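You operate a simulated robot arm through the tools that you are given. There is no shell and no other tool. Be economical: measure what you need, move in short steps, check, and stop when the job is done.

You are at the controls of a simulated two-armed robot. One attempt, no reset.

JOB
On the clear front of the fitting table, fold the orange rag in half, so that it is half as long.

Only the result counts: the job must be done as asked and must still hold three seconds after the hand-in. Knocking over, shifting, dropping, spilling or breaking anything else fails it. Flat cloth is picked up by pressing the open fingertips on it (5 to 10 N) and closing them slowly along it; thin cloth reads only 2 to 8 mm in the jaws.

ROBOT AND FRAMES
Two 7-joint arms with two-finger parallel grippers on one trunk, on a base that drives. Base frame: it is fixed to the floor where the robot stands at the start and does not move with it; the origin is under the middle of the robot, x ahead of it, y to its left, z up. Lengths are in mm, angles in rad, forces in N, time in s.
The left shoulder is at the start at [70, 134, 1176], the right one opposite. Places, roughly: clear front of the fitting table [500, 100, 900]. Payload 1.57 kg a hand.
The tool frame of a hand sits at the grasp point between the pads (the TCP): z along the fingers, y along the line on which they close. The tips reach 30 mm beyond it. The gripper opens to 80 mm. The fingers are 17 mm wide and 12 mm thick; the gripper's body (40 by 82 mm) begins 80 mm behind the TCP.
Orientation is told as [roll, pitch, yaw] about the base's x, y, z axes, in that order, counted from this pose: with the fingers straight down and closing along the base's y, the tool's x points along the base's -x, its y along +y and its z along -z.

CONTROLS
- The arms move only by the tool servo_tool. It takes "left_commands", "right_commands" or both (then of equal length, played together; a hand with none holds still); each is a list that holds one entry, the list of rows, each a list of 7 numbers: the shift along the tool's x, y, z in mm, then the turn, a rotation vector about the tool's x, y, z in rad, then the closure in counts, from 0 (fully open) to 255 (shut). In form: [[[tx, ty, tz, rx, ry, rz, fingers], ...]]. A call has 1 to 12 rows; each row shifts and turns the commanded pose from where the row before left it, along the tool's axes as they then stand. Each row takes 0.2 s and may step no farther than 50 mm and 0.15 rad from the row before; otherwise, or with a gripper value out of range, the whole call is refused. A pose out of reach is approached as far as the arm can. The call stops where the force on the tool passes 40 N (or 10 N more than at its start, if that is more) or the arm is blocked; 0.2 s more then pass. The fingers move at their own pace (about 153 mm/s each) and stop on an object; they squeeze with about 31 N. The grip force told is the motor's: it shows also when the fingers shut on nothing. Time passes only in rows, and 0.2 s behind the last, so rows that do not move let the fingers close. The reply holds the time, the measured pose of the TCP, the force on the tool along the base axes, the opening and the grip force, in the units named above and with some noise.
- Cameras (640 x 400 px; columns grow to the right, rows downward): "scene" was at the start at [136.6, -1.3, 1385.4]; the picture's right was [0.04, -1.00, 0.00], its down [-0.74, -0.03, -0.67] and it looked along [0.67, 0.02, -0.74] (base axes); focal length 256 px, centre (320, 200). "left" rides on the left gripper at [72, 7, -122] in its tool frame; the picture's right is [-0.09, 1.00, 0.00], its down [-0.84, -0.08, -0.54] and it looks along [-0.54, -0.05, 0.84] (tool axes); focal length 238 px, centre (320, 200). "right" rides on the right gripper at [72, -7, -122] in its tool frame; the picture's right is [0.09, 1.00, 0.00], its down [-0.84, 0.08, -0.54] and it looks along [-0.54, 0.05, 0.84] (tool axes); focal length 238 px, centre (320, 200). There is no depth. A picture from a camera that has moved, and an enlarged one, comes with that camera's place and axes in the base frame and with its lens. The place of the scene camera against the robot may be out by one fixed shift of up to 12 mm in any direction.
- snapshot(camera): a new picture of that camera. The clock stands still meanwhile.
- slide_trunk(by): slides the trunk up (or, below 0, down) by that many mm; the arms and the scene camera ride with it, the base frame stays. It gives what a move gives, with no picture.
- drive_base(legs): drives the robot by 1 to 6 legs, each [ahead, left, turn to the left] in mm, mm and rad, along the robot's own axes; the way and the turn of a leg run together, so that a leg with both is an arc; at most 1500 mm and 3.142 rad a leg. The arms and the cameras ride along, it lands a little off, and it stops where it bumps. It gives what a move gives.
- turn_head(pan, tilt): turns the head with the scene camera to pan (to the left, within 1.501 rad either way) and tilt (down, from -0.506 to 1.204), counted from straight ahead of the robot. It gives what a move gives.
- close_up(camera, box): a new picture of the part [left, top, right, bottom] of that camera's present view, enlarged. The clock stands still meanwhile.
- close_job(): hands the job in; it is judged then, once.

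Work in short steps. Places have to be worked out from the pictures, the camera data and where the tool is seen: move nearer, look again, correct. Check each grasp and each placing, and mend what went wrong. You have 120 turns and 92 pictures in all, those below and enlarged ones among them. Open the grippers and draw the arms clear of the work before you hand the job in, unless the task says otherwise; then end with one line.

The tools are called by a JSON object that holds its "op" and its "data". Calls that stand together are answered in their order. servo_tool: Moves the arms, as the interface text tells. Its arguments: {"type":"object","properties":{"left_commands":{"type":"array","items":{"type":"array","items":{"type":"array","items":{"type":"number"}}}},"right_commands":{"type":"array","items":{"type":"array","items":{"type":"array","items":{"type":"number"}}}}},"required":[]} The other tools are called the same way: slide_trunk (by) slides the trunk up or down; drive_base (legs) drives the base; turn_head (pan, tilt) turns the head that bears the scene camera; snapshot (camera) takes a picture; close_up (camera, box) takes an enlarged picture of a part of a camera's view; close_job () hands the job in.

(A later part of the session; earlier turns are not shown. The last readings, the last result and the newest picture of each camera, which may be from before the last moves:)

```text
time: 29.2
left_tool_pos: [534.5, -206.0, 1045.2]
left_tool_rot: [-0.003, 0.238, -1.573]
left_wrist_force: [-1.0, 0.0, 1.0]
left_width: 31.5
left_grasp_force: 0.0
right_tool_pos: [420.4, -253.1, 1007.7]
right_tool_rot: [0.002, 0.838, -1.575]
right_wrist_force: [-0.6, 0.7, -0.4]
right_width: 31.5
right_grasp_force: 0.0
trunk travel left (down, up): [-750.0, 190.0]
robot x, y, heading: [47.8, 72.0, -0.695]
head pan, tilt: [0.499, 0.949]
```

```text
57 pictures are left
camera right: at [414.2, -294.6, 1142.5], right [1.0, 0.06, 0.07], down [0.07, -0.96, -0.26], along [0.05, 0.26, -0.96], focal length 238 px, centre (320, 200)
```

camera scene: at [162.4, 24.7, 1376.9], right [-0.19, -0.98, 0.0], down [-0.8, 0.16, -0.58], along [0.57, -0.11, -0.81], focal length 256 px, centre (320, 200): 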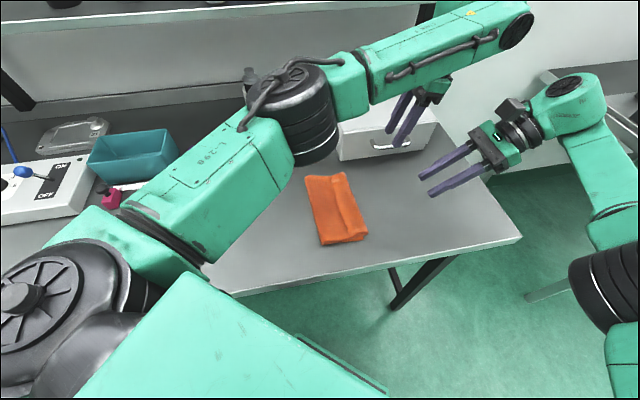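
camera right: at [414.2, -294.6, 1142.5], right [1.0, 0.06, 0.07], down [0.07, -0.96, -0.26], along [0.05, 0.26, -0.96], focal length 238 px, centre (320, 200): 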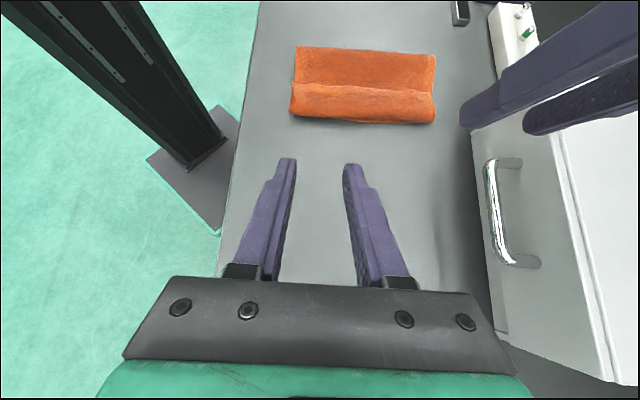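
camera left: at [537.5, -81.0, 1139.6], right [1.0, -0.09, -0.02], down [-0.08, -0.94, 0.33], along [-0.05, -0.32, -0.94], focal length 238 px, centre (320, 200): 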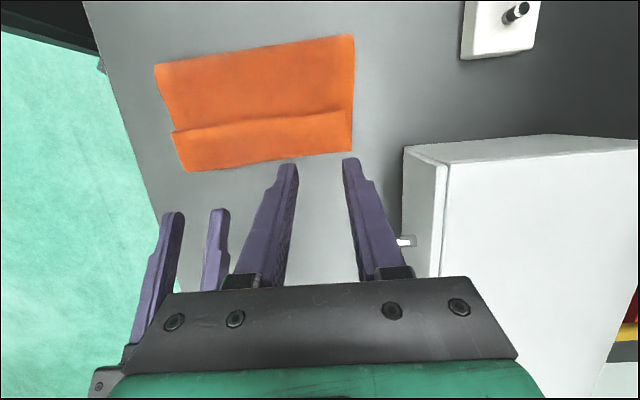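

The flap's free edge runs from (393,−80) to (572,−68). I bring both hands (tilts kept) to about 25 mm above that edge.

{"op": "servo_tool", "data": {"left_commands": [[[25.2, 2.1, 30.6, 0, 0, 0, 155], [25.2, 2.1, 30.6, 0, 0, 0, 155], [25.2, 2.1, 30.6, 0, 0, 0, 155], [25.2, 2.1, 30.6, 0, 0, 0, 155], [0, 0, 0, 0, 0, 0, 155]]], "right_commands": [[[13.3, 0.1, 38.5, 0, 0, 0, 155], [13.3, 0.1, 38.5, 0, 0, 0, 155], [13.3, 0.1, 38.5, 0, 0, 0, 155], [13.3, 0.1, 38.5, 0, 0, 0, 155], [0, 0, 0, 0, 0, 0, 155]]]}}

{"op": "snapshot", "data": {"camera": "left"}}

{"op": "snapshot", "data": {"camera": "right"}}

{"op": "snapshot", "data": {"camera": "scene"}}

```text
time: 30.4
left_tool_pos: [539.7, -79.8, 946.9]
left_tool_rot: [-0.002, 0.241, -1.574]
left_wrist_force: [0.1, 0.1, -0.5]
left_width: 31.6
left_grasp_force: 0.1
right_tool_pos: [419.0, -105.4, 944.5]
right_tool_rot: [0.002, 0.843, -1.575]
right_wrist_force: [0.1, -0.6, 0.1]
right_width: 31.3
right_grasp_force: 0.0
trunk travel left (down, up): [-750.0, 190.0]
robot x, y, heading: [46.3, 75.5, -0.696]
head pan, tilt: [0.499, 0.949]
```

```text
56 pictures are left
camera left: at [546.0, -38.0, 1081.7], right [1.0, -0.09, -0.02], down [-0.08, -0.94, 0.33], along [-0.05, -0.32, -0.94], focal length 238 px, centre (320, 200)
```

left: 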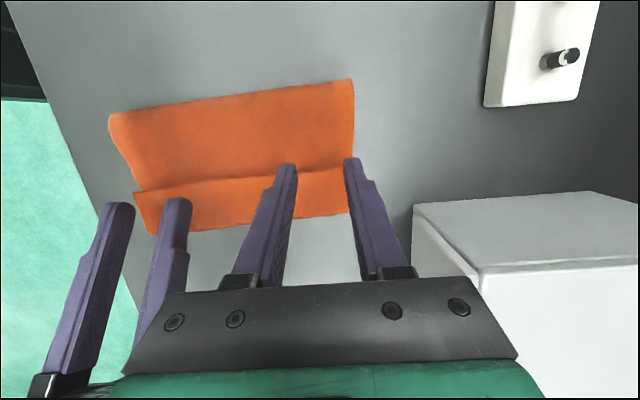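

```text
55 pictures are left
camera right: at [411.9, -147.7, 1078.5], right [1.0, 0.06, 0.07], down [0.07, -0.96, -0.26], along [0.05, 0.27, -0.96], focal length 238 px, centre (320, 200)
```

right: 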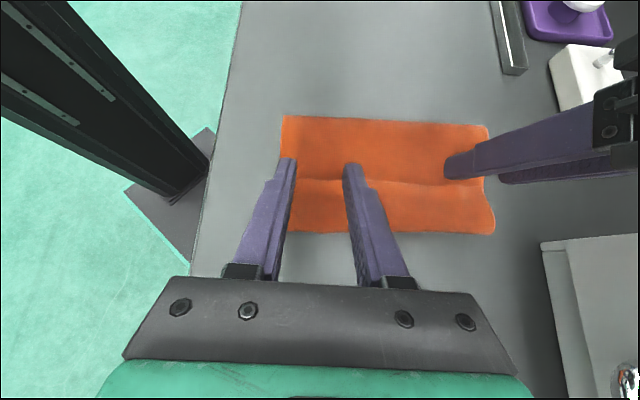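

```text
54 pictures are left
camera scene: at [161.9, 20.7, 1376.8], right [-0.19, -0.98, 0.0], down [-0.8, 0.16, -0.58], along [0.57, -0.11, -0.81], focal length 256 px, centre (320, 200)
```

scene: 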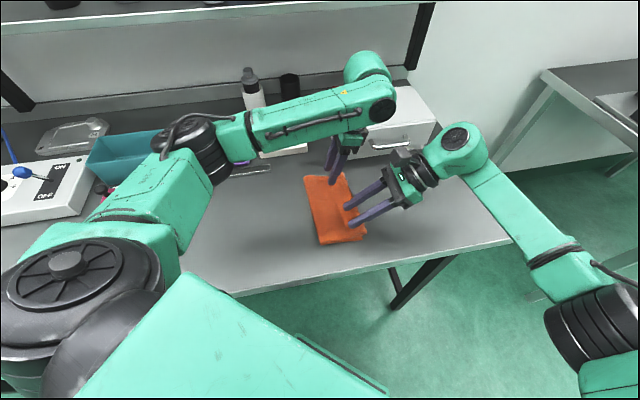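

Positions look right. I descend slowly to contact on the flap edge.

{"op": "servo_tool", "data": {"left_commands": [[[-2, -2, 8.2, 0, 0, 0, 155], [-2, -2, 8.3, 0, 0, 0, 155], [-0.24, 0, 0.97, 0, 0, 0, 155], [0, 0, 0, 0, 0, 0, 155]]], "right_commands": [[[-6, 0, 6.7, 0, 0, 0, 155], [-6.1, 0, 6.8, 0, 0, 0, 155], [-0.75, 0, 0.67, 0, 0, 0, 155], [0, 0, 0, 0, 0, 0, 155]]]}}

{"op": "snapshot", "data": {"camera": "left"}}

{"op": "snapshot", "data": {"camera": "right"}}

```text
time: 31.4
left_tool_pos: [537.3, -80.8, 930.3]
left_tool_rot: [0.0, 0.24, -1.572]
left_wrist_force: [-0.4, 0.5, 0.6]
left_width: 31.2
left_grasp_force: 0.1
right_tool_pos: [422.1, -100.7, 927.2]
right_tool_rot: [0.001, 0.841, -1.576]
right_wrist_force: [-0.3, -0.8, 0.3]
right_width: 31.2
right_grasp_force: 0.1
trunk travel left (down, up): [-750.0, 190.0]
robot x, y, heading: [46.4, 70.5, -0.689]
head pan, tilt: [0.499, 0.949]
```

```text
53 pictures are left
camera left: at [543.1, -39.9, 1065.5], right [1.0, -0.09, -0.02], down [-0.08, -0.94, 0.33], along [-0.05, -0.32, -0.94], focal length 238 px, centre (320, 200)
```

left: 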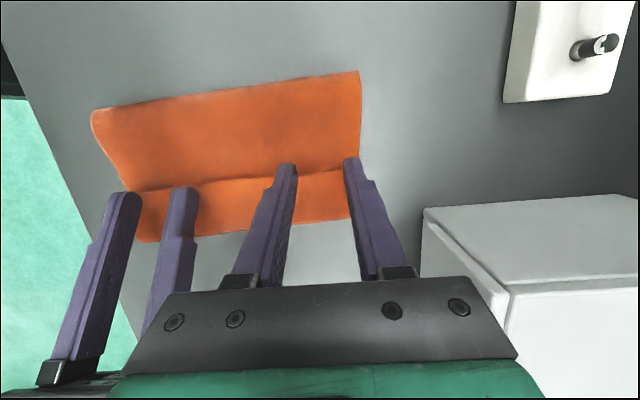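

```text
52 pictures are left
camera right: at [414.7, -143.0, 1060.3], right [1.0, 0.06, 0.07], down [0.07, -0.96, -0.26], along [0.05, 0.27, -0.96], focal length 238 px, centre (320, 200)
```

right: 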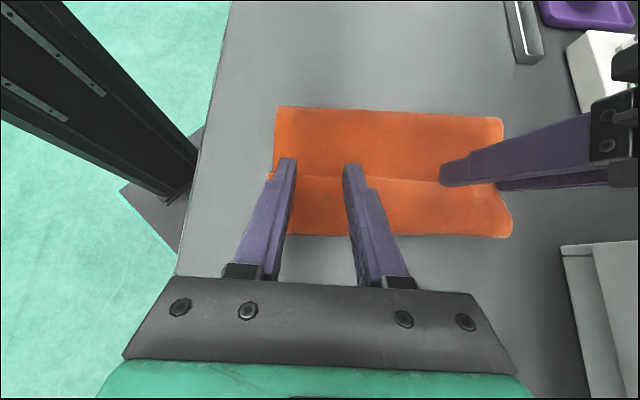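

Fingertips slightly overhang the edge; I shift 3 mm toward −y and keep lowering until contact.

{"op": "servo_tool", "data": {"left_commands": [[[-3.6, 0, 2.2, 0, 0, 0, 155], [-0.24, 0, 0.97, 0, 0, 0, 155], [0, 0, 0, 0, 0, 0, 155]]], "right_commands": [[[-5, 0, 0.4, 0, 0, 0, 155], [-0.75, 0, 0.67, 0, 0, 0, 155], [0, 0, 0, 0, 0, 0, 155]]]}}

```text
time: 32.2
left_tool_pos: [538.5, -83.5, 926.9]
left_tool_rot: [-0.002, 0.239, -1.573]
left_wrist_force: [-0.2, 0.0, -0.3]
left_width: 31.3
left_grasp_force: 0.1
right_tool_pos: [422.3, -105.5, 921.5]
right_tool_rot: [0.001, 0.842, -1.575]
right_wrist_force: [-0.2, 0.6, -0.1]
right_width: 31.4
right_grasp_force: 0.0
trunk travel left (down, up): [-750.0, 190.0]
robot x, y, heading: [45.4, 76.6, -0.698]
head pan, tilt: [0.499, 0.949]
```

No contact yet; 1 mm steps further.

{"op": "servo_tool", "data": {"left_commands": [[[-0.24, 0, 0.97, 0, 0, 0, 155], [-0.24, 0, 0.97, 0, 0, 0, 155], [-0.24, 0, 0.97, 0, 0, 0, 155], [0, 0, 0, 0, 0, 0, 155]]], "right_commands": [[[-0.75, 0, 0.67, 0, 0, 0, 155], [-0.75, 0, 0.67, 0, 0, 0, 155], [-0.75, 0, 0.67, 0, 0, 0, 155], [0, 0, 0, 0, 0, 0, 155]]]}}

```text
time: 33.2
left_tool_pos: [538.8, -82.0, 922.8]
left_tool_rot: [-0.001, 0.239, -1.571]
left_wrist_force: [0.9, -0.7, 0.3]
left_width: 31.2
left_grasp_force: 0.1
right_tool_pos: [421.1, -105.8, 916.3]
right_tool_rot: [0.002, 0.841, -1.573]
right_wrist_force: [0.5, 1.3, 1.9]
right_width: 31.5
right_grasp_force: 0.1
trunk travel left (down, up): [-750.0, 190.0]
robot x, y, heading: [46.1, 75.8, -0.695]
head pan, tilt: [0.499, 0.949]
```

{"op": "servo_tool", "data": {"left_commands": [[[-0.24, 0, 0.97, 0, 0, 0, 155], [-0.24, 0, 0.97, 0, 0, 0, 155], [0, 0, 0, 0, 0, 0, 155]]], "right_commands": [[[-0.75, 0, 0.67, 0, 0, 0, 155], [0, 0, 0, 0, 0, 0, 155], [0, 0, 0, 0, 0, 0, 155]]]}}

```text
time: 34.0
left_tool_pos: [537.3, -82.6, 921.2]
left_tool_rot: [-0.001, 0.239, -1.572]
left_wrist_force: [-0.9, 0.7, 2.0]
left_width: 31.2
left_grasp_force: 0.0
right_tool_pos: [421.1, -105.3, 915.8]
right_tool_rot: [0.002, 0.838, -1.574]
right_wrist_force: [0.3, 0.1, 2.4]
right_width: 31.2
right_grasp_force: 0.1
trunk travel left (down, up): [-750.0, 190.0]
robot x, y, heading: [46.8, 73.8, -0.694]
head pan, tilt: [0.499, 0.949]
```

Light contact (2 N each). One more millimetre.

{"op": "servo_tool", "data": {"left_commands": [[[-0.24, 0, 0.97, 0, 0, 0, 155], [0, 0, 0, 0, 0, 0, 155]]], "right_commands": [[[-0.75, 0, 0.67, 0, 0, 0, 155], [0, 0, 0, 0, 0, 0, 155]]]}}

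```text
time: 34.6
left_tool_pos: [537.3, -82.2, 920.8]
left_tool_rot: [-0.001, 0.239, -1.571]
left_wrist_force: [0.4, 0.1, 1.5]
left_width: 31.0
left_grasp_force: 0.1
right_tool_pos: [421.5, -105.0, 915.0]
right_tool_rot: [0.002, 0.841, -1.576]
right_wrist_force: [-0.1, -0.5, 3.8]
right_width: 31.2
right_grasp_force: 0.1
trunk travel left (down, up): [-750.0, 190.0]
robot x, y, heading: [46.4, 73.0, -0.694]
head pan, tilt: [0.499, 0.949]
```

{"op": "servo_tool", "data": {"left_commands": [[[-0.24, 0, 0.97, 0, 0, 0, 155], [-0.2, 0, 0.7, 0, 0, 0, 155], [0, 0, 0, 0, 0, 0, 155]]], "right_commands": [[[-0.5, 0, 0.45, 0, 0, 0, 155], [0, 0, 0, 0, 0, 0, 155], [0, 0, 0, 0, 0, 0, 155]]]}}

```text
time: 35.4
left_tool_pos: [538.4, -83.6, 919.3]
left_tool_rot: [-0.001, 0.24, -1.571]
left_wrist_force: [0.4, -0.1, 5.5]
left_width: 31.1
left_grasp_force: 0.1
right_tool_pos: [422.0, -105.4, 915.5]
right_tool_rot: [0.003, 0.841, -1.575]
right_wrist_force: [0.6, 0.2, 4.4]
right_width: 31.6
right_grasp_force: 0.1
trunk travel left (down, up): [-750.0, 190.0]
robot x, y, heading: [44.9, 73.8, -0.695]
head pan, tilt: [0.499, 0.949]
```

About 5 N on both: light enough to take only the top layer. I close slowly, easing the hands together by 2 mm.

{"op": "servo_tool", "data": {"left_commands": [[[0, 0, 0, 0, 0, 0, 165], [0, 0, 0, 0, 0, 0, 175], [0, 0, 0, 0, 0, 0, 185], [0, 0, 0, 0, 0, 0, 195], [0, 0, 0, 0, 0, 0, 205], [0, -1, 0, 0, 0, 0, 215], [0, -1, 0, 0, 0, 0, 225], [0, 0, 0, 0, 0, 0, 235], [0, 0, 0, 0, 0, 0, 245], [0, 0, 0, 0, 0, 0, 255], [0, 0, 0, 0, 0, 0, 255]]], "right_commands": [[[0, 0, 0, 0, 0, 0, 165], [0, 0, 0, 0, 0, 0, 175], [0, 0, 0, 0, 0, 0, 185], [0, 0, 0, 0, 0, 0, 195], [0, 0, 0, 0, 0, 0, 205], [0, 1, 0, 0, 0, 0, 215], [0, 1, 0, 0, 0, 0, 225], [0, 0, 0, 0, 0, 0, 235], [0, 0, 0, 0, 0, 0, 245], [0, 0, 0, 0, 0, 0, 255], [0, 0, 0, 0, 0, 0, 255]]]}}

{"op": "snapshot", "data": {"camera": "left"}}

{"op": "snapshot", "data": {"camera": "right"}}

```text
time: 37.8
left_tool_pos: [533.3, -82.8, 918.3]
left_tool_rot: [-0.002, 0.24, -1.573]
left_wrist_force: [-10.6, -0.8, 7.4]
left_width: 5.6
left_grasp_force: 25.4
right_tool_pos: [424.4, -105.3, 915.8]
right_tool_rot: [0.003, 0.841, -1.574]
right_wrist_force: [10.8, 1.6, 2.6]
right_width: 3.1
right_grasp_force: 24.0
trunk travel left (down, up): [-750.0, 190.0]
robot x, y, heading: [43.0, 71.9, -0.698]
head pan, tilt: [0.499, 0.949]
```

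```text
51 pictures are left
camera left: at [539.9, -41.1, 1054.4], right [1.0, -0.09, -0.02], down [-0.08, -0.94, 0.33], along [-0.05, -0.33, -0.94], focal length 238 px, centre (320, 200)
```

left: 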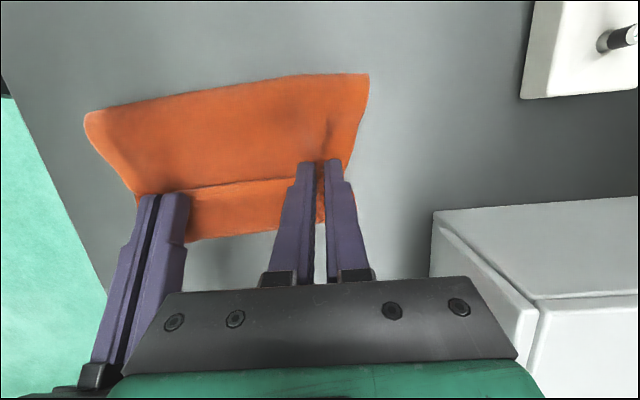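

```text
50 pictures are left
camera right: at [417.5, -147.5, 1049.6], right [1.0, 0.06, 0.07], down [0.07, -0.96, -0.26], along [0.05, 0.27, -0.96], focal length 238 px, centre (320, 200)
```

right: 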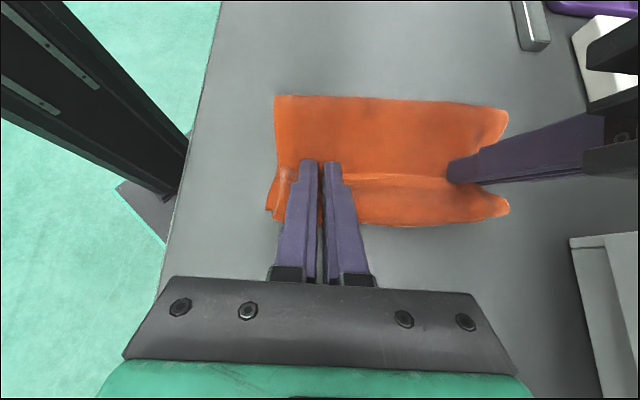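

Right 3.1 mm (one layer), left 5.6 mm — it may have two layers. I lift just 15 mm and check.

{"op": "servo_tool", "data": {"left_commands": [[[1.2, -1, -4.9, 0, 0, 0, 255], [1.2, -1, -4.9, 0, 0, 0, 255], [1.2, 0, -4.9, 0, 0, 0, 255], [0, 0, 0, 0, 0, 0, 255]]], "right_commands": [[[3.7, 1, -3.3, 0, 0, 0, 255], [3.7, 1, -3.3, 0, 0, 0, 255], [3.7, 0, -3.3, 0, 0, 0, 255], [0, 0, 0, 0, 0, 0, 255]]]}}

{"op": "close_up", "data": {"camera": "left", "box": [60, 40, 400, 260]}}

{"op": "close_up", "data": {"camera": "scene", "box": [290, 160, 410, 260]}}

```text
time: 38.8
left_tool_pos: [533.9, -82.8, 935.0]
left_tool_rot: [-0.001, 0.24, -1.572]
left_wrist_force: [-7.3, -0.4, -0.1]
left_width: 5.3
left_grasp_force: 25.0
right_tool_pos: [425.4, -105.4, 929.1]
right_tool_rot: [0.0, 0.841, -1.574]
right_wrist_force: [6.6, 0.0, 0.5]
right_width: 3.1
right_grasp_force: 24.1
trunk travel left (down, up): [-750.0, 190.0]
robot x, y, heading: [44.5, 73.8, -0.697]
head pan, tilt: [0.499, 0.949]
```

```text
1.82 times, centred on (230, 150) of left
camera zoom: at [539.0, -41.7, 1069.7], right [1.0, -0.09, -0.02], down [-0.08, -0.94, 0.33], along [-0.05, -0.32, -0.94], focal length 433 px, centre (484, 291)
```

zoom: 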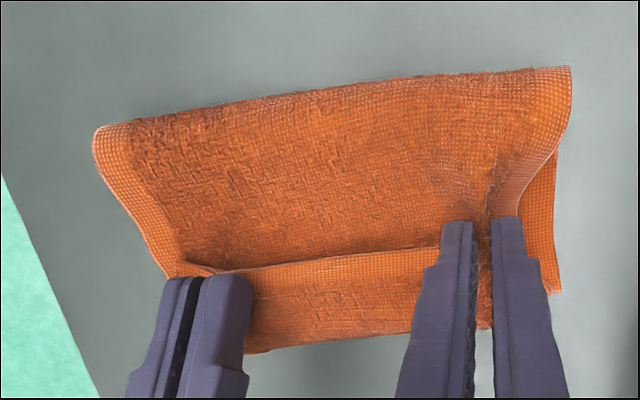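

```text
4.00 times, centred on (350, 210) of scene
camera zoom: at [162.7, 22.5, 1376.8], right [-0.19, -0.98, 0.0], down [-0.8, 0.16, -0.58], along [0.57, -0.11, -0.81], focal length 1024 px, centre (200, 160)
```

zoom: 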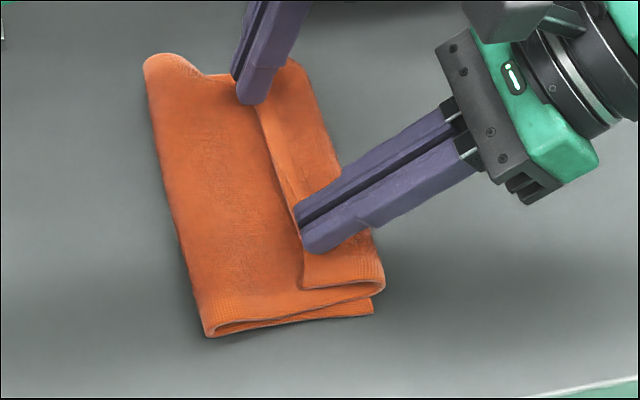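

The left jaws do hold the underlying layer too (the far side of the top layer rises). I lower again, open only the left, shift it 9 mm toward −y so the whole tip sits on the flap, and retry.

{"op": "servo_tool", "data": {"left_commands": [[[-1.2, 0, 4.9, 0, 0, 0, 255], [-1.2, 0, 4.9, 0, 0, 0, 255], [-1.2, 0, 4.9, 0, 0, 0, 255], [0, 0, 0, 0, 0, 0, 220], [0, 0, 0, 0, 0, 0, 180], [0, 0, 0, 0, 0, 0, 155], [2.4, 2, -9.7, 0, 0, 0, 155], [2.4, 2, -9.7, 0, 0, 0, 155], [0, 0, 0, 0, 0, 0, 155]]], "right_commands": [[[-3, 0, 2.7, 0, 0, 0, 255], [-3, 0, 2.7, 0, 0, 0, 255], [-3, 0, 2.7, 0, 0, 0, 255], [0, 0, 0, 0, 0, 0, 255], [0, 0, 0, 0, 0, 0, 255], [0, 0, 0, 0, 0, 0, 255], [0, 0, 0, 0, 0, 0, 255], [0, 0, 0, 0, 0, 0, 255], [0, 0, 0, 0, 0, 0, 255]]]}}

{"op": "close_up", "data": {"camera": "left", "box": [60, 40, 400, 260]}}

```text
time: 40.8
left_tool_pos: [537.7, -84.1, 940.8]
left_tool_rot: [-0.001, 0.239, -1.572]
left_wrist_force: [-0.2, 0.6, 0.2]
left_width: 31.6
left_grasp_force: 0.1
right_tool_pos: [425.3, -104.9, 916.7]
right_tool_rot: [-0.001, 0.843, -1.575]
right_wrist_force: [-0.9, -0.1, 0.7]
right_width: 3.0
right_grasp_force: 24.5
trunk travel left (down, up): [-750.0, 190.0]
robot x, y, heading: [47.6, 76.6, -0.696]
head pan, tilt: [0.499, 0.949]
```

```text
1.82 times, centred on (230, 150) of left
camera zoom: at [543.6, -43.1, 1076.0], right [1.0, -0.09, -0.02], down [-0.08, -0.94, 0.33], along [-0.05, -0.32, -0.94], focal length 433 px, centre (484, 291)
```

zoom: 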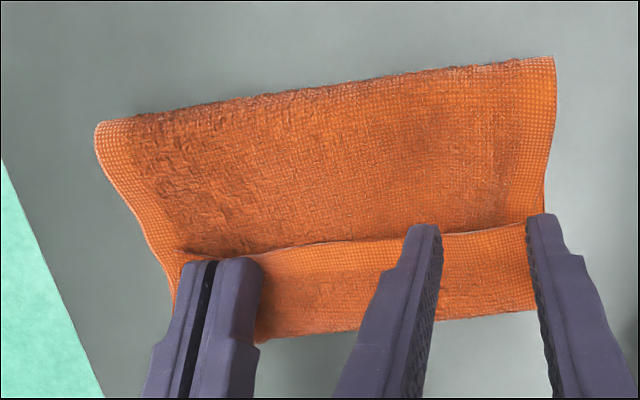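

Far flap corner is at (560,−77), front loop at −118. I set the left tips wholly on the flap (x≈530, y −96…−80) and descend.

{"op": "servo_tool", "data": {"left_commands": [[[-7.4, -4, 7, 0, 0, 0, 155], [-7.3, -4, 6.9, 0, 0, 0, 155], [-0.3, 0, 1.2, 0, 0, 0, 155], [-0.24, 0, 0.97, 0, 0, 0, 155], [0, 0, 0, 0, 0, 0, 155]]]}}

```text
time: 42.0
left_tool_pos: [530.1, -94.2, 921.3]
left_tool_rot: [-0.001, 0.24, -1.572]
left_wrist_force: [0.7, -0.2, 3.1]
left_width: 31.2
left_grasp_force: 0.1
right_tool_pos: [425.5, -105.0, 917.0]
right_tool_rot: [0.002, 0.841, -1.575]
right_wrist_force: [-1.3, -0.2, 0.1]
right_width: 3.2
right_grasp_force: 24.0
trunk travel left (down, up): [-750.0, 190.0]
robot x, y, heading: [43.2, 71.8, -0.696]
head pan, tilt: [0.499, 0.949]
```

Contact at 3 N; a touch more, then close slowly with a very slight lift.

{"op": "servo_tool", "data": {"left_commands": [[[-0.15, 0, 0.6, 0, 0, 0, 155], [0, 0, 0, 0, 0, 0, 167], [0, 0, 0, 0, 0, 0, 179], [0, 0, 0, 0, 0, 0, 191], [0, -1, 0, 0, 0, 0, 203], [0, -1, 0, 0, 0, 0, 215], [0, -1, 0, 0, 0, 0, 225], [0, 0, 0, 0, 0, 0, 235], [0, 0, 0, 0, 0, 0, 245], [0, 0, 0, 0, 0, 0, 255], [0, 0, 0, 0, 0, 0, 255]]]}}

{"op": "servo_tool", "data": {"left_commands": [[[1.2, -1, -4.9, 0, 0, 0, 255], [1.2, -1, -4.9, 0, 0, 0, 255], [1.2, 0, -4.9, 0, 0, 0, 255], [0, 0, 0, 0, 0, 0, 255]]], "right_commands": [[[3.7, 1, -3.3, 0, 0, 0, 255], [3.7, 1, -3.3, 0, 0, 0, 255], [3.7, 0, -3.3, 0, 0, 0, 255], [0, 0, 0, 0, 0, 0, 255]]]}}

{"op": "close_up", "data": {"camera": "left", "box": [60, 40, 400, 260]}}

```text
time: 44.4
left_tool_pos: [526.5, -93.8, 919.8]
left_tool_rot: [0.001, 0.24, -1.573]
left_wrist_force: [-0.6, -0.1, 4.6]
left_width: 6.8
left_grasp_force: 26.3
right_tool_pos: [425.4, -105.1, 919.7]
right_tool_rot: [0.002, 0.843, -1.574]
right_wrist_force: [0.0, -0.3, 0.8]
right_width: 2.9
right_grasp_force: 23.9
trunk travel left (down, up): [-750.0, 190.0]
robot x, y, heading: [45.6, 72.9, -0.699]
head pan, tilt: [0.499, 0.949]
```

```text
time: 45.4
left_tool_pos: [525.5, -94.0, 934.5]
left_tool_rot: [-0.002, 0.239, -1.574]
left_wrist_force: [0.0, -0.1, 0.7]
left_width: 6.6
left_grasp_force: 25.9
right_tool_pos: [427.2, -104.9, 932.5]
right_tool_rot: [-0.002, 0.842, -1.575]
right_wrist_force: [-0.2, 0.0, 0.6]
right_width: 2.9
right_grasp_force: 24.3
trunk travel left (down, up): [-750.0, 190.0]
robot x, y, heading: [43.8, 70.3, -0.698]
head pan, tilt: [0.499, 0.949]
```

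```text
1.82 times, centred on (230, 150) of left
camera zoom: at [530.5, -52.9, 1069.5], right [1.0, -0.09, -0.02], down [-0.08, -0.94, 0.33], along [-0.05, -0.32, -0.94], focal length 433 px, centre (484, 291)
```

zoom: 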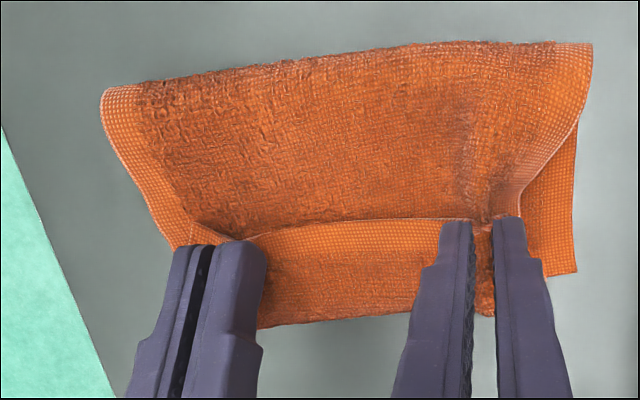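

The left again took both layers (6.6 mm). I release the left, keep the right hold on the flap's near corner, and lift that alone to see how the flap opens.

{"op": "servo_tool", "data": {"left_commands": [[[-1.2, 0, 4.9, 0, 0, 0, 255], [-1.2, 0, 4.9, 0, 0, 0, 255], [-1.2, 0, 4.9, 0, 0, 0, 220], [0, 0, 0, 0, 0, 0, 180], [0, 0, 0, 0, 0, 0, 155], [0, 0, -12, 0, 0, 0, 155], [0, 0, -18, 0, 0, 0, 155], [0, 0, -18, 0, 0, 0, 155], [0, 0, -18, 0, 0, 0, 155], [0, 0, 0, 0, 0, 0, 155]]], "right_commands": [[[0, 0, 0, 0, 0, 0, 255], [0, 0, 0, 0, 0, 0, 255], [0, 0, 0, 0, 0, 0, 255], [0, 0, 0, 0, 0, 0, 255], [0, 0, 0, 0, 0, 0, 255], [3.7, 0, -3.3, 0, 0, 0, 255], [3.7, 0, -3.3, 0, 0, 0, 255], [3.7, 0, -3.3, 0, 0, 0, 255], [3.7, 0, -3.3, 0, 0, 0, 255], [3.7, 0, -3.3, 0, 0, 0, 255]]]}}

{"op": "snapshot", "data": {"camera": "left"}}

{"op": "close_up", "data": {"camera": "scene", "box": [290, 160, 410, 260]}}

```text
time: 47.6
left_tool_pos: [527.3, -106.9, 985.2]
left_tool_rot: [-0.003, 0.238, -1.573]
left_wrist_force: [0.6, 0.9, 0.2]
left_width: 31.5
left_grasp_force: 0.1
right_tool_pos: [428.4, -104.0, 957.1]
right_tool_rot: [0.0, 0.84, -1.576]
right_wrist_force: [0.2, 0.4, -1.0]
right_width: 3.0
right_grasp_force: 24.2
trunk travel left (down, up): [-750.0, 190.0]
robot x, y, heading: [46.2, 74.3, -0.697]
head pan, tilt: [0.499, 0.949]
```

```text
45 pictures are left
camera left: at [532.4, -66.2, 1120.0], right [1.0, -0.09, -0.02], down [-0.08, -0.94, 0.33], along [-0.05, -0.32, -0.94], focal length 238 px, centre (320, 200)
```

left: 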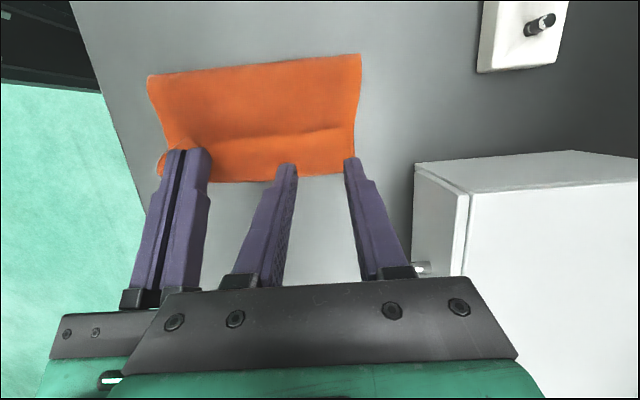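

```text
4.00 times, centred on (350, 210) of scene
camera zoom: at [162.8, 22.7, 1376.8], right [-0.19, -0.98, 0.0], down [-0.8, 0.16, -0.58], along [0.57, -0.11, -0.81], focal length 1024 px, centre (200, 160)
```

zoom: 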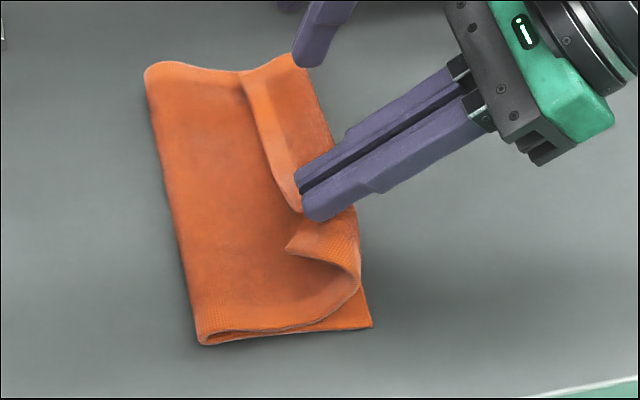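

Only the flap rises, and it is opening. I continue: pull the near corner up and toward −y while tilting the right hand further.

{"op": "servo_tool", "data": {"right_commands": [[[-0.5, 0, -13, 0, 0, 0, 255], [-0.5, 0, -13, 0, 0, 0, 255], [-0.5, 0, -13, 0, 0, 0, 255], [0, 0, 0, 0, 0.12, 0, 255], [0, 0, 0, 0, 0.12, 0, 255], [0, 0, 0, 0, 0.12, 0, 255], [0, 0, 0, 0, 0.12, 0, 255], [0, 0, 0, 0, 0, 0, 255]]]}}

{"op": "snapshot", "data": {"camera": "left"}}

{"op": "close_up", "data": {"camera": "scene", "box": [290, 140, 434, 260]}}

```text
time: 49.4
left_tool_pos: [526.4, -107.4, 984.4]
left_tool_rot: [0.0, 0.239, -1.573]
left_wrist_force: [0.5, -0.1, -0.3]
left_width: 31.3
left_grasp_force: 0.0
right_tool_pos: [427.8, -136.4, 981.9]
right_tool_rot: [0.003, 1.324, -1.572]
right_wrist_force: [-0.5, -0.3, -0.8]
right_width: 3.0
right_grasp_force: 24.4
trunk travel left (down, up): [-750.0, 190.0]
robot x, y, heading: [46.5, 72.5, -0.697]
head pan, tilt: [0.499, 0.949]
```

```text
43 pictures are left
camera left: at [532.1, -66.3, 1119.9], right [1.0, -0.09, -0.02], down [-0.08, -0.94, 0.33], along [-0.05, -0.32, -0.94], focal length 238 px, centre (320, 200)
```

left: 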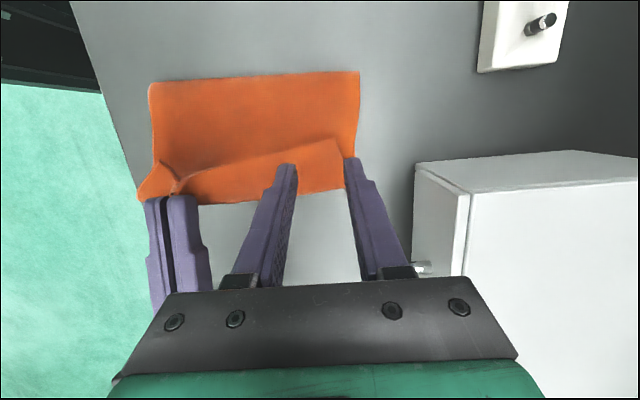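

```text
3.33 times, centred on (362, 200) of scene
camera zoom: at [162.4, 22.6, 1376.8], right [-0.19, -0.98, 0.0], down [-0.8, 0.16, -0.58], along [0.57, -0.11, -0.81], focal length 854 px, centre (180, 200)
```

zoom: 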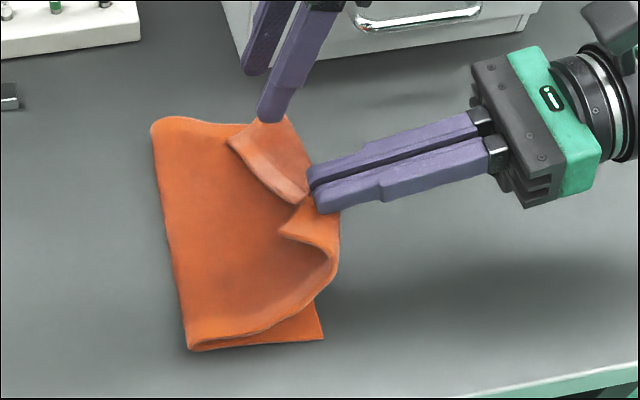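

The flap edge is now raised in a line from the right grip down to the far corner. I'll have the left hand straddle that standing edge from above, closing along y: raise the right a bit more, level the left hand and yaw it to 0.

{"op": "servo_tool", "data": {"left_commands": [[[0, 0, -20, 0, -0.12, 0, 100], [0, 0, -20, 0, -0.12, 0, 100], [0, 0, 0, 0, 0, -0.145, 100], [0, 0, 0, 0, 0, -0.145, 100], [0, 0, 0, 0, 0, -0.145, 100], [0, 0, 0, 0, 0, -0.145, 100], [0, 0, 0, 0, 0, -0.145, 100], [0, 0, 0, 0, 0, -0.145, 100], [0, 0, 0, 0, 0, -0.145, 100], [0, 0, 0, 0, 0, -0.145, 100], [0, 0, 0, 0, 0, -0.145, 100], [0, 0, 0, 0, 0, -0.1, 100]]], "right_commands": [[[4.9, 0, -1.25, 0, 0, 0, 255], [4.9, 0, -1.25, 0, 0, 0, 255], [4.9, 0, -1.25, 0, 0, 0, 255], [4.9, 0, -1.25, 0, 0, 0, 255], [0, 0, 0, 0, 0, 0, 255], [0, 0, 0, 0, 0, 0, 255], [0, 0, 0, 0, 0, 0, 255], [0, 0, 0, 0, 0, 0, 255], [0, 0, 0, 0, 0, 0, 255], [0, 0, 0, 0, 0, 0, 255], [0, 0, 0, 0, 0, 0, 255], [0, 0, 0, 0, 0, 0, 255]]]}}

{"op": "snapshot", "data": {"camera": "left"}}

{"op": "close_up", "data": {"camera": "scene", "box": [290, 140, 434, 260]}}

```text
time: 52.0
left_tool_pos: [524.3, -117.5, 1021.8]
left_tool_rot: [-0.001, 0.002, -0.165]
left_wrist_force: [0.8, 0.4, 0.1]
left_width: 48.7
left_grasp_force: 0.1
right_tool_pos: [430.0, -135.0, 1003.4]
right_tool_rot: [0.001, 1.321, -1.573]
right_wrist_force: [0.1, 0.3, 0.1]
right_width: 2.9
right_grasp_force: 23.7
trunk travel left (down, up): [-750.0, 190.0]
robot x, y, heading: [46.0, 71.5, -0.694]
head pan, tilt: [0.499, 0.949]
```

```text
41 pictures are left
camera left: at [454.5, -98.3, 1144.1], right [0.25, 0.97, 0.0], down [0.81, -0.21, 0.54], along [0.52, -0.14, -0.84], focal length 238 px, centre (320, 200)
```

left: 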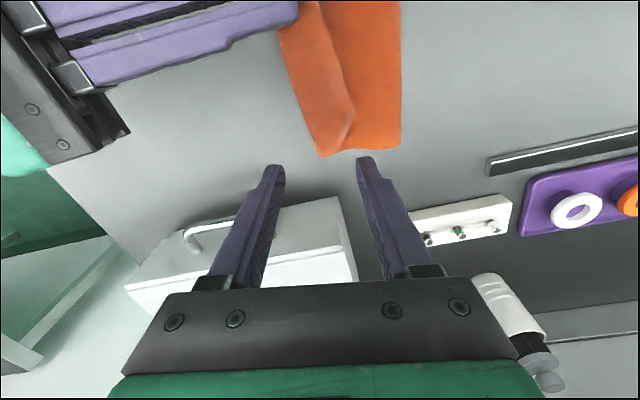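

```text
3.33 times, centred on (362, 200) of scene
camera zoom: at [162.6, 22.5, 1376.8], right [-0.19, -0.98, 0.0], down [-0.8, 0.16, -0.58], along [0.57, -0.11, -0.81], focal length 854 px, centre (180, 200)
```

zoom: 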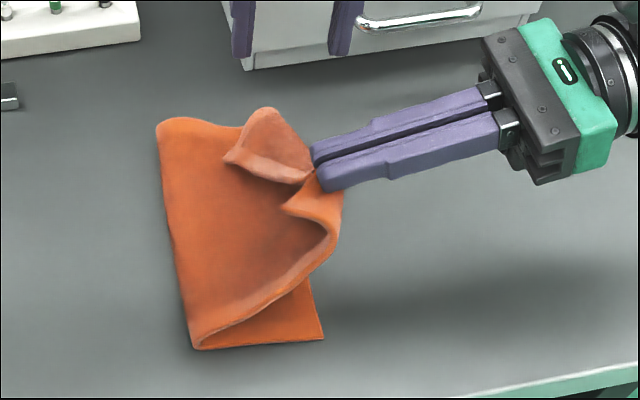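

The far part of the flap now slopes too steeply to straddle. I lower the right back to where the flap lies almost flat, and return the left to yaw −π/2 with a steep tilt, since the steep right hand took one layer cleanly.

{"op": "servo_tool", "data": {"left_commands": [[[0, 0, -10, 0, 0, 0.1405, 155], [0, 0, 0, 0, 0, 0.1405, 155], [0, 0, 0, 0, 0, 0.1405, 155], [0, 0, 0, 0, 0, 0.1405, 155], [0, 0, 0, 0, 0, 0.1405, 155], [0, 0, 0, 0, 0, 0.1405, 155], [0, 0, 0, 0, 0, 0.1405, 155], [0, 0, 0, 0, 0, 0.1405, 155], [0, 0, 0, 0, 0, 0.1405, 155], [0, 0, 0, 0, 0, 0.1405, 155], [0, 0, 0, 0, 0, 0, 155]]], "right_commands": [[[0, 0, 0, 0, -0.12, 0, 255], [0, 0, 0, 0, -0.12, 0, 255], [0, 0, 0, 0, -0.12, 0, 255], [0, 0, 0, 0, -0.12, 0, 255], [-8.6, -1, 17.8, 0, 0, 0, 255], [-8.6, -1, 17.8, 0, 0, 0, 255], [-8.6, -1, 17.8, 0, 0, 0, 255], [-8.6, -1, 17.8, 0, 0, 0, 255], [0, 0, 0, 0, 0, 0, 255], [0, 0, 0, 0, 0, 0, 255], [0, 0, 0, 0, 0, 0, 255]]]}}

{"op": "servo_tool", "data": {"left_commands": [[[0, 0, 0, 0, 0.14, 0, 155], [0, 0, 0, 0, 0.14, 0, 155], [0, 0, 0, 0, 0.14, 0, 155], [0, 0, 0, 0, 0.14, 0, 155], [0, 0, 0, 0, 0.14, 0, 155], [0, 0, 0, 0, 0.14, 0, 155], [0, 0, 0, 0, 0, 0, 155]]]}}

{"op": "snapshot", "data": {"camera": "left"}}

{"op": "close_up", "data": {"camera": "scene", "box": [290, 140, 434, 260]}}

```text
time: 54.4
left_tool_pos: [524.5, -116.7, 1032.6]
left_tool_rot: [0.0, 0.001, -1.576]
left_wrist_force: [0.2, -0.1, 0.4]
left_width: 31.2
left_grasp_force: 0.1
right_tool_pos: [424.3, -103.9, 930.1]
right_tool_rot: [0.0, 0.841, -1.575]
right_wrist_force: [-0.5, 0.7, 0.1]
right_width: 3.1
right_grasp_force: 23.9
trunk travel left (down, up): [-750.0, 190.0]
robot x, y, heading: [44.4, 69.9, -0.696]
head pan, tilt: [0.499, 0.949]
```

```text
time: 56.0
left_tool_pos: [519.3, -105.8, 1030.9]
left_tool_rot: [-0.001, 0.836, -1.575]
left_wrist_force: [-0.4, -0.1, 0.1]
left_width: 31.4
left_grasp_force: 0.1
left hand out of reach, approached as far as the arm can: row 6
right_tool_pos: [425.3, -103.5, 930.8]
right_tool_rot: [0.0, 0.84, -1.578]
right_wrist_force: [-0.1, 0.5, -0.5]
right_width: 2.7
right_grasp_force: 23.9
trunk travel left (down, up): [-750.0, 190.0]
robot x, y, heading: [41.2, 70.2, -0.697]
head pan, tilt: [0.499, 0.949]
```

```text
39 pictures are left
camera left: at [524.8, -149.4, 1165.8], right [1.0, -0.06, -0.07], down [-0.08, -0.96, -0.26], along [-0.05, 0.26, -0.96], focal length 238 px, centre (320, 200)
```

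left: 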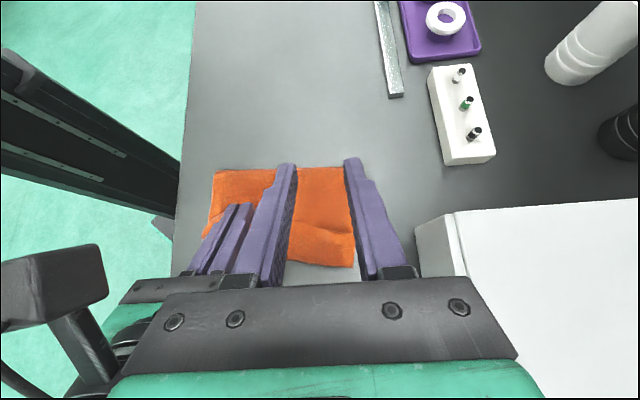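

```text
3.33 times, centred on (362, 200) of scene
camera zoom: at [163.3, 23.8, 1376.8], right [-0.19, -0.98, 0.0], down [-0.8, 0.16, -0.58], along [0.57, -0.11, -0.81], focal length 854 px, centre (180, 200)
```

zoom: 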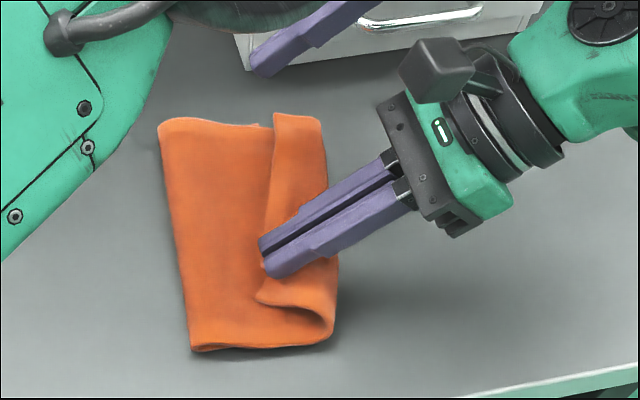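

The far flap edge now lies near y≈−118 with its loop near −150; the left is at its reach limit with this tilt. I reduce its tilt to 0.5 and move above that edge, about 30 mm up.

{"op": "servo_tool", "data": {"left_commands": [[[0, 0, 0, 0, -0.113, 0, 155], [0, 0, 0, 0, -0.113, 0, 155], [0, 0, 0, 0, -0.114, 0, 155], [-13, -2.5, 12, 0, 0, 0, 155], [-13, -2.5, 12, 0, 0, 0, 155], [-13, -2.5, 12, 0, 0, 0, 155], [-13, -2.5, 12, 0, 0, 0, 155], [0, 0, 0, 0, 0, 0, 155]]]}}

{"op": "snapshot", "data": {"camera": "left"}}

{"op": "close_up", "data": {"camera": "scene", "box": [310, 150, 406, 230]}}

```text
time: 57.8
left_tool_pos: [509.6, -130.3, 963.0]
left_tool_rot: [-0.001, 0.499, -1.57]
left_wrist_force: [0.4, -1.0, 0.5]
left_width: 31.5
left_grasp_force: 0.1
right_tool_pos: [424.2, -104.1, 930.5]
right_tool_rot: [0.001, 0.842, -1.577]
right_wrist_force: [0.4, 0.5, -0.6]
right_width: 3.0
right_grasp_force: 24.0
trunk travel left (down, up): [-750.0, 190.0]
robot x, y, heading: [43.2, 72.1, -0.697]
head pan, tilt: [0.499, 0.949]
```

```text
37 pictures are left
camera left: at [515.1, -126.0, 1104.0], right [1.0, -0.08, -0.05], down [-0.08, -0.99, 0.08], along [-0.05, -0.07, -1.0], focal length 238 px, centre (320, 200)
```

left: 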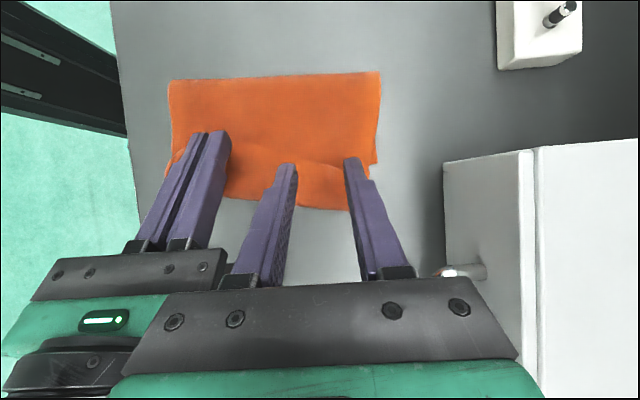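

```text
5.00 times, centred on (358, 190) of scene
camera zoom: at [162.4, 22.9, 1376.8], right [-0.19, -0.98, 0.0], down [-0.8, 0.16, -0.58], along [0.57, -0.11, -0.81], focal length 1280 px, centre (130, 250)
```

zoom: 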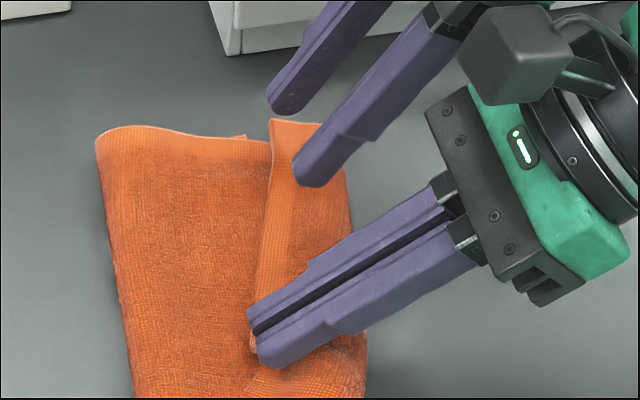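

The left tips are right over the far flap strip (edge −113, loop −150). I descend, gently at the end.

{"op": "servo_tool", "data": {"left_commands": [[[-5.7, 0, 10.5, 0, 0, 0, 155], [-5.7, 0, 10.5, 0, 0, 0, 155], [-4.8, 0, 8.8, 0, 0, 0, 155], [-0.7, 0, 1.3, 0, 0, 0, 155], [-0.7, 0, 1.3, 0, 0, 0, 155], [0, 0, 0, 0, 0, 0, 155]]]}}

{"op": "close_up", "data": {"camera": "scene", "box": [310, 150, 406, 230]}}

```text
time: 59.2
left_tool_pos: [510.7, -131.0, 928.5]
left_tool_rot: [0.001, 0.494, -1.567]
left_wrist_force: [0.0, -0.3, -0.9]
left_width: 31.5
left_grasp_force: 0.1
right_tool_pos: [421.7, -106.2, 928.6]
right_tool_rot: [-0.008, 0.841, -1.586]
right_wrist_force: [-0.3, -0.1, 0.6]
right_width: 2.7
right_grasp_force: 24.2
trunk travel left (down, up): [-750.0, 190.0]
robot x, y, heading: [43.6, 72.2, -0.693]
head pan, tilt: [0.499, 0.949]
```

```text
5.00 times, centred on (358, 190) of scene
camera zoom: at [162.6, 22.4, 1376.8], right [-0.19, -0.98, 0.0], down [-0.8, 0.16, -0.58], along [0.57, -0.11, -0.81], focal length 1280 px, centre (130, 250)
```

zoom: 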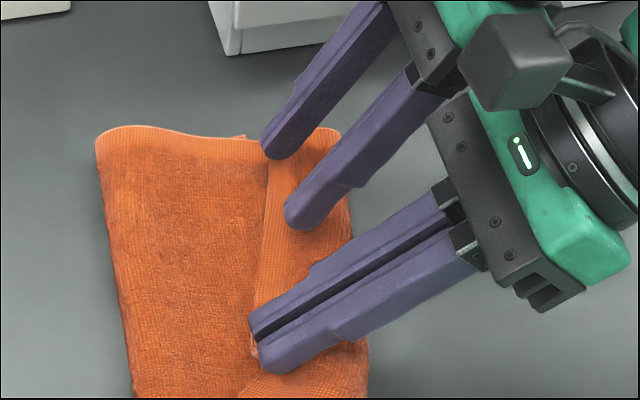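

The left hand just brushes the right wrist camera. I shift them apart a few mm and continue down slowly.

{"op": "servo_tool", "data": {"left_commands": [[[0, 3, 0, 0, 0, 0, 155], [-0.96, 0, 1.75, 0, 0, 0, 155], [-0.96, 0, 1.75, 0, 0, 0, 155], [-0.48, 0, 0.88, 0, 0, 0, 155], [0, 0, 0, 0, 0, 0, 155]]], "right_commands": [[[0, -5, 0, 0, 0, 0, 255], [0, 0, 0, 0, 0, 0, 255], [0, 0, 0, 0, 0, 0, 255], [0, 0, 0, 0, 0, 0, 255], [0, 0, 0, 0, 0, 0, 255]]]}}

```text
time: 60.4
left_tool_pos: [514.5, -127.7, 921.6]
left_tool_rot: [-0.001, 0.501, -1.564]
left_wrist_force: [0.4, 0.6, 0.3]
left_width: 31.3
left_grasp_force: 0.1
right_tool_pos: [419.8, -105.1, 930.5]
right_tool_rot: [0.001, 0.842, -1.577]
right_wrist_force: [0.5, 0.1, -0.5]
right_width: 3.3
right_grasp_force: 24.2
trunk travel left (down, up): [-750.0, 190.0]
robot x, y, heading: [42.4, 73.1, -0.699]
head pan, tilt: [0.499, 0.949]
```

{"op": "servo_tool", "data": {"left_commands": [[[-1.4, 0, 0.9, 0, 0, 0, 155], [-0.48, 0, 0.88, 0, 0, 0, 155], [-0.48, 0, 0.88, 0, 0, 0, 155], [0, 0, 0, 0, 0, 0, 155]]]}}

```text
time: 61.4
left_tool_pos: [513.3, -130.7, 918.2]
left_tool_rot: [0.0, 0.498, -1.568]
left_wrist_force: [0.1, 0.5, 1.5]
left_width: 31.1
left_grasp_force: 0.1
right_tool_pos: [418.8, -107.2, 928.0]
right_tool_rot: [-0.009, 0.838, -1.591]
right_wrist_force: [0.1, -0.4, 0.6]
right_width: 3.0
right_grasp_force: 24.4
trunk travel left (down, up): [-750.0, 190.0]
robot x, y, heading: [47.0, 73.1, -0.692]
head pan, tilt: [0.499, 0.949]
```

Light contact. One more mm and then close slowly.

{"op": "servo_tool", "data": {"left_commands": [[[-0.48, 0, 0.88, 0, 0, 0, 155], [-0.24, 0, 0.44, 0, 0, 0, 155], [0, 0, 0, 0, 0, 0, 167], [0, 0, 0, 0, 0, 0, 179], [0, 0, 0, 0, 0, 0, 191], [0, 0, 0, 0, 0, 0, 203], [0, 0, 0, 0, 0, 0, 215], [0, 0, 0, 0, 0, 0, 225], [0, 0, 0, 0, 0, 0, 235], [0, 0, 0, 0, 0, 0, 245], [0, 0, 0, 0, 0, 0, 255], [0, 0, 0, 0, 0, 0, 255]]]}}

{"op": "close_up", "data": {"camera": "scene", "box": [310, 150, 406, 230]}}

```text
time: 64.0
left_tool_pos: [512.0, -132.7, 917.8]
left_tool_rot: [0.0, 0.494, -1.568]
left_wrist_force: [-0.5, -0.1, 1.7]
left_width: 2.9
left_grasp_force: 24.0
right_tool_pos: [418.2, -108.7, 926.5]
right_tool_rot: [-0.01, 0.839, -1.595]
right_wrist_force: [0.7, -0.2, -0.4]
right_width: 2.6
right_grasp_force: 24.3
trunk travel left (down, up): [-750.0, 190.0]
robot x, y, heading: [41.9, 73.4, -0.696]
head pan, tilt: [0.499, 0.949]
```

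```text
5.00 times, centred on (358, 190) of scene
camera zoom: at [162.3, 22.6, 1376.8], right [-0.19, -0.98, 0.0], down [-0.8, 0.16, -0.58], along [0.57, -0.11, -0.81], focal length 1280 px, centre (130, 250)
```

zoom: 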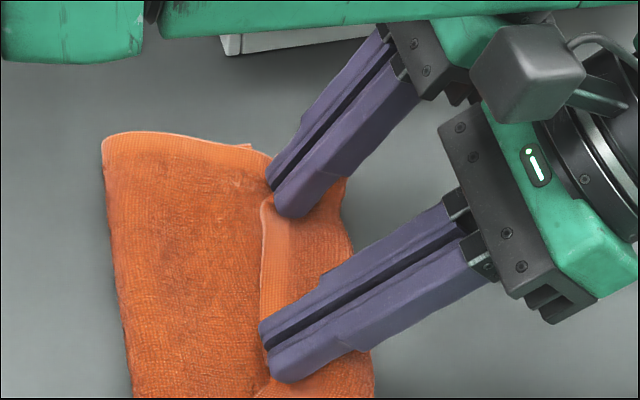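

Left reads 2.9 mm: one layer. I lift both and check that the flap comes up cleanly.

{"op": "servo_tool", "data": {"left_commands": [[[4.8, 0, -8.8, 0, 0, 0, 255], [4.8, 0, -8.8, 0, 0, 0, 255], [4.8, 0, -8.8, 0, 0, 0, 255], [4.8, 0, -8.8, 0, 0, 0, 255], [4.8, 0, -8.8, 0, 0, 0, 255], [0, 0, 0, 0, 0, 0, 255]]], "right_commands": [[[5.6, 0, -5, 0, 0, 0, 255], [5.6, 0, -5, 0, 0, 0, 255], [5.6, 0, -5, 0, 0, 0, 255], [5.6, 0, -5, 0, 0, 0, 255], [5.6, 0, -5, 0, 0, 0, 255], [0, 0, 0, 0, 0, 0, 255]]]}}

{"op": "close_up", "data": {"camera": "scene", "box": [290, 140, 434, 260]}}

{"op": "snapshot", "data": {"camera": "left"}}

```text
time: 65.4
left_tool_pos: [512.2, -131.3, 965.3]
left_tool_rot: [-0.002, 0.501, -1.575]
left_wrist_force: [-1.0, 0.8, 0.7]
left_width: 3.1
left_grasp_force: 24.1
right_tool_pos: [420.2, -102.7, 966.4]
right_tool_rot: [0.0, 0.841, -1.575]
right_wrist_force: [0.5, -0.6, -0.2]
right_width: 2.9
right_grasp_force: 24.2
trunk travel left (down, up): [-750.0, 190.0]
robot x, y, heading: [48.3, 73.7, -0.696]
head pan, tilt: [0.499, 0.949]
```

```text
3.33 times, centred on (362, 200) of scene
camera zoom: at [162.8, 22.4, 1376.8], right [-0.19, -0.98, 0.0], down [-0.8, 0.16, -0.58], along [0.57, -0.11, -0.81], focal length 854 px, centre (180, 200)
```

zoom: 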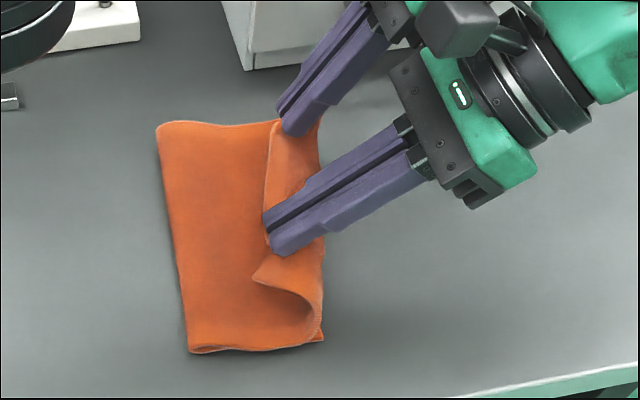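

```text
32 pictures are left
camera left: at [517.5, -126.7, 1106.5], right [1.0, -0.08, -0.05], down [-0.08, -0.99, 0.07], along [-0.05, -0.07, -1.0], focal length 238 px, centre (320, 200)
```

left: 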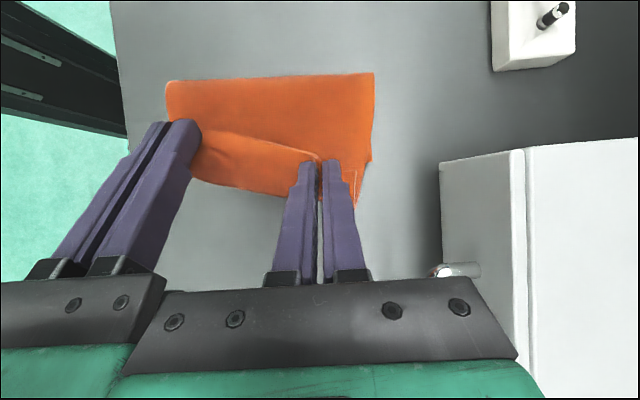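

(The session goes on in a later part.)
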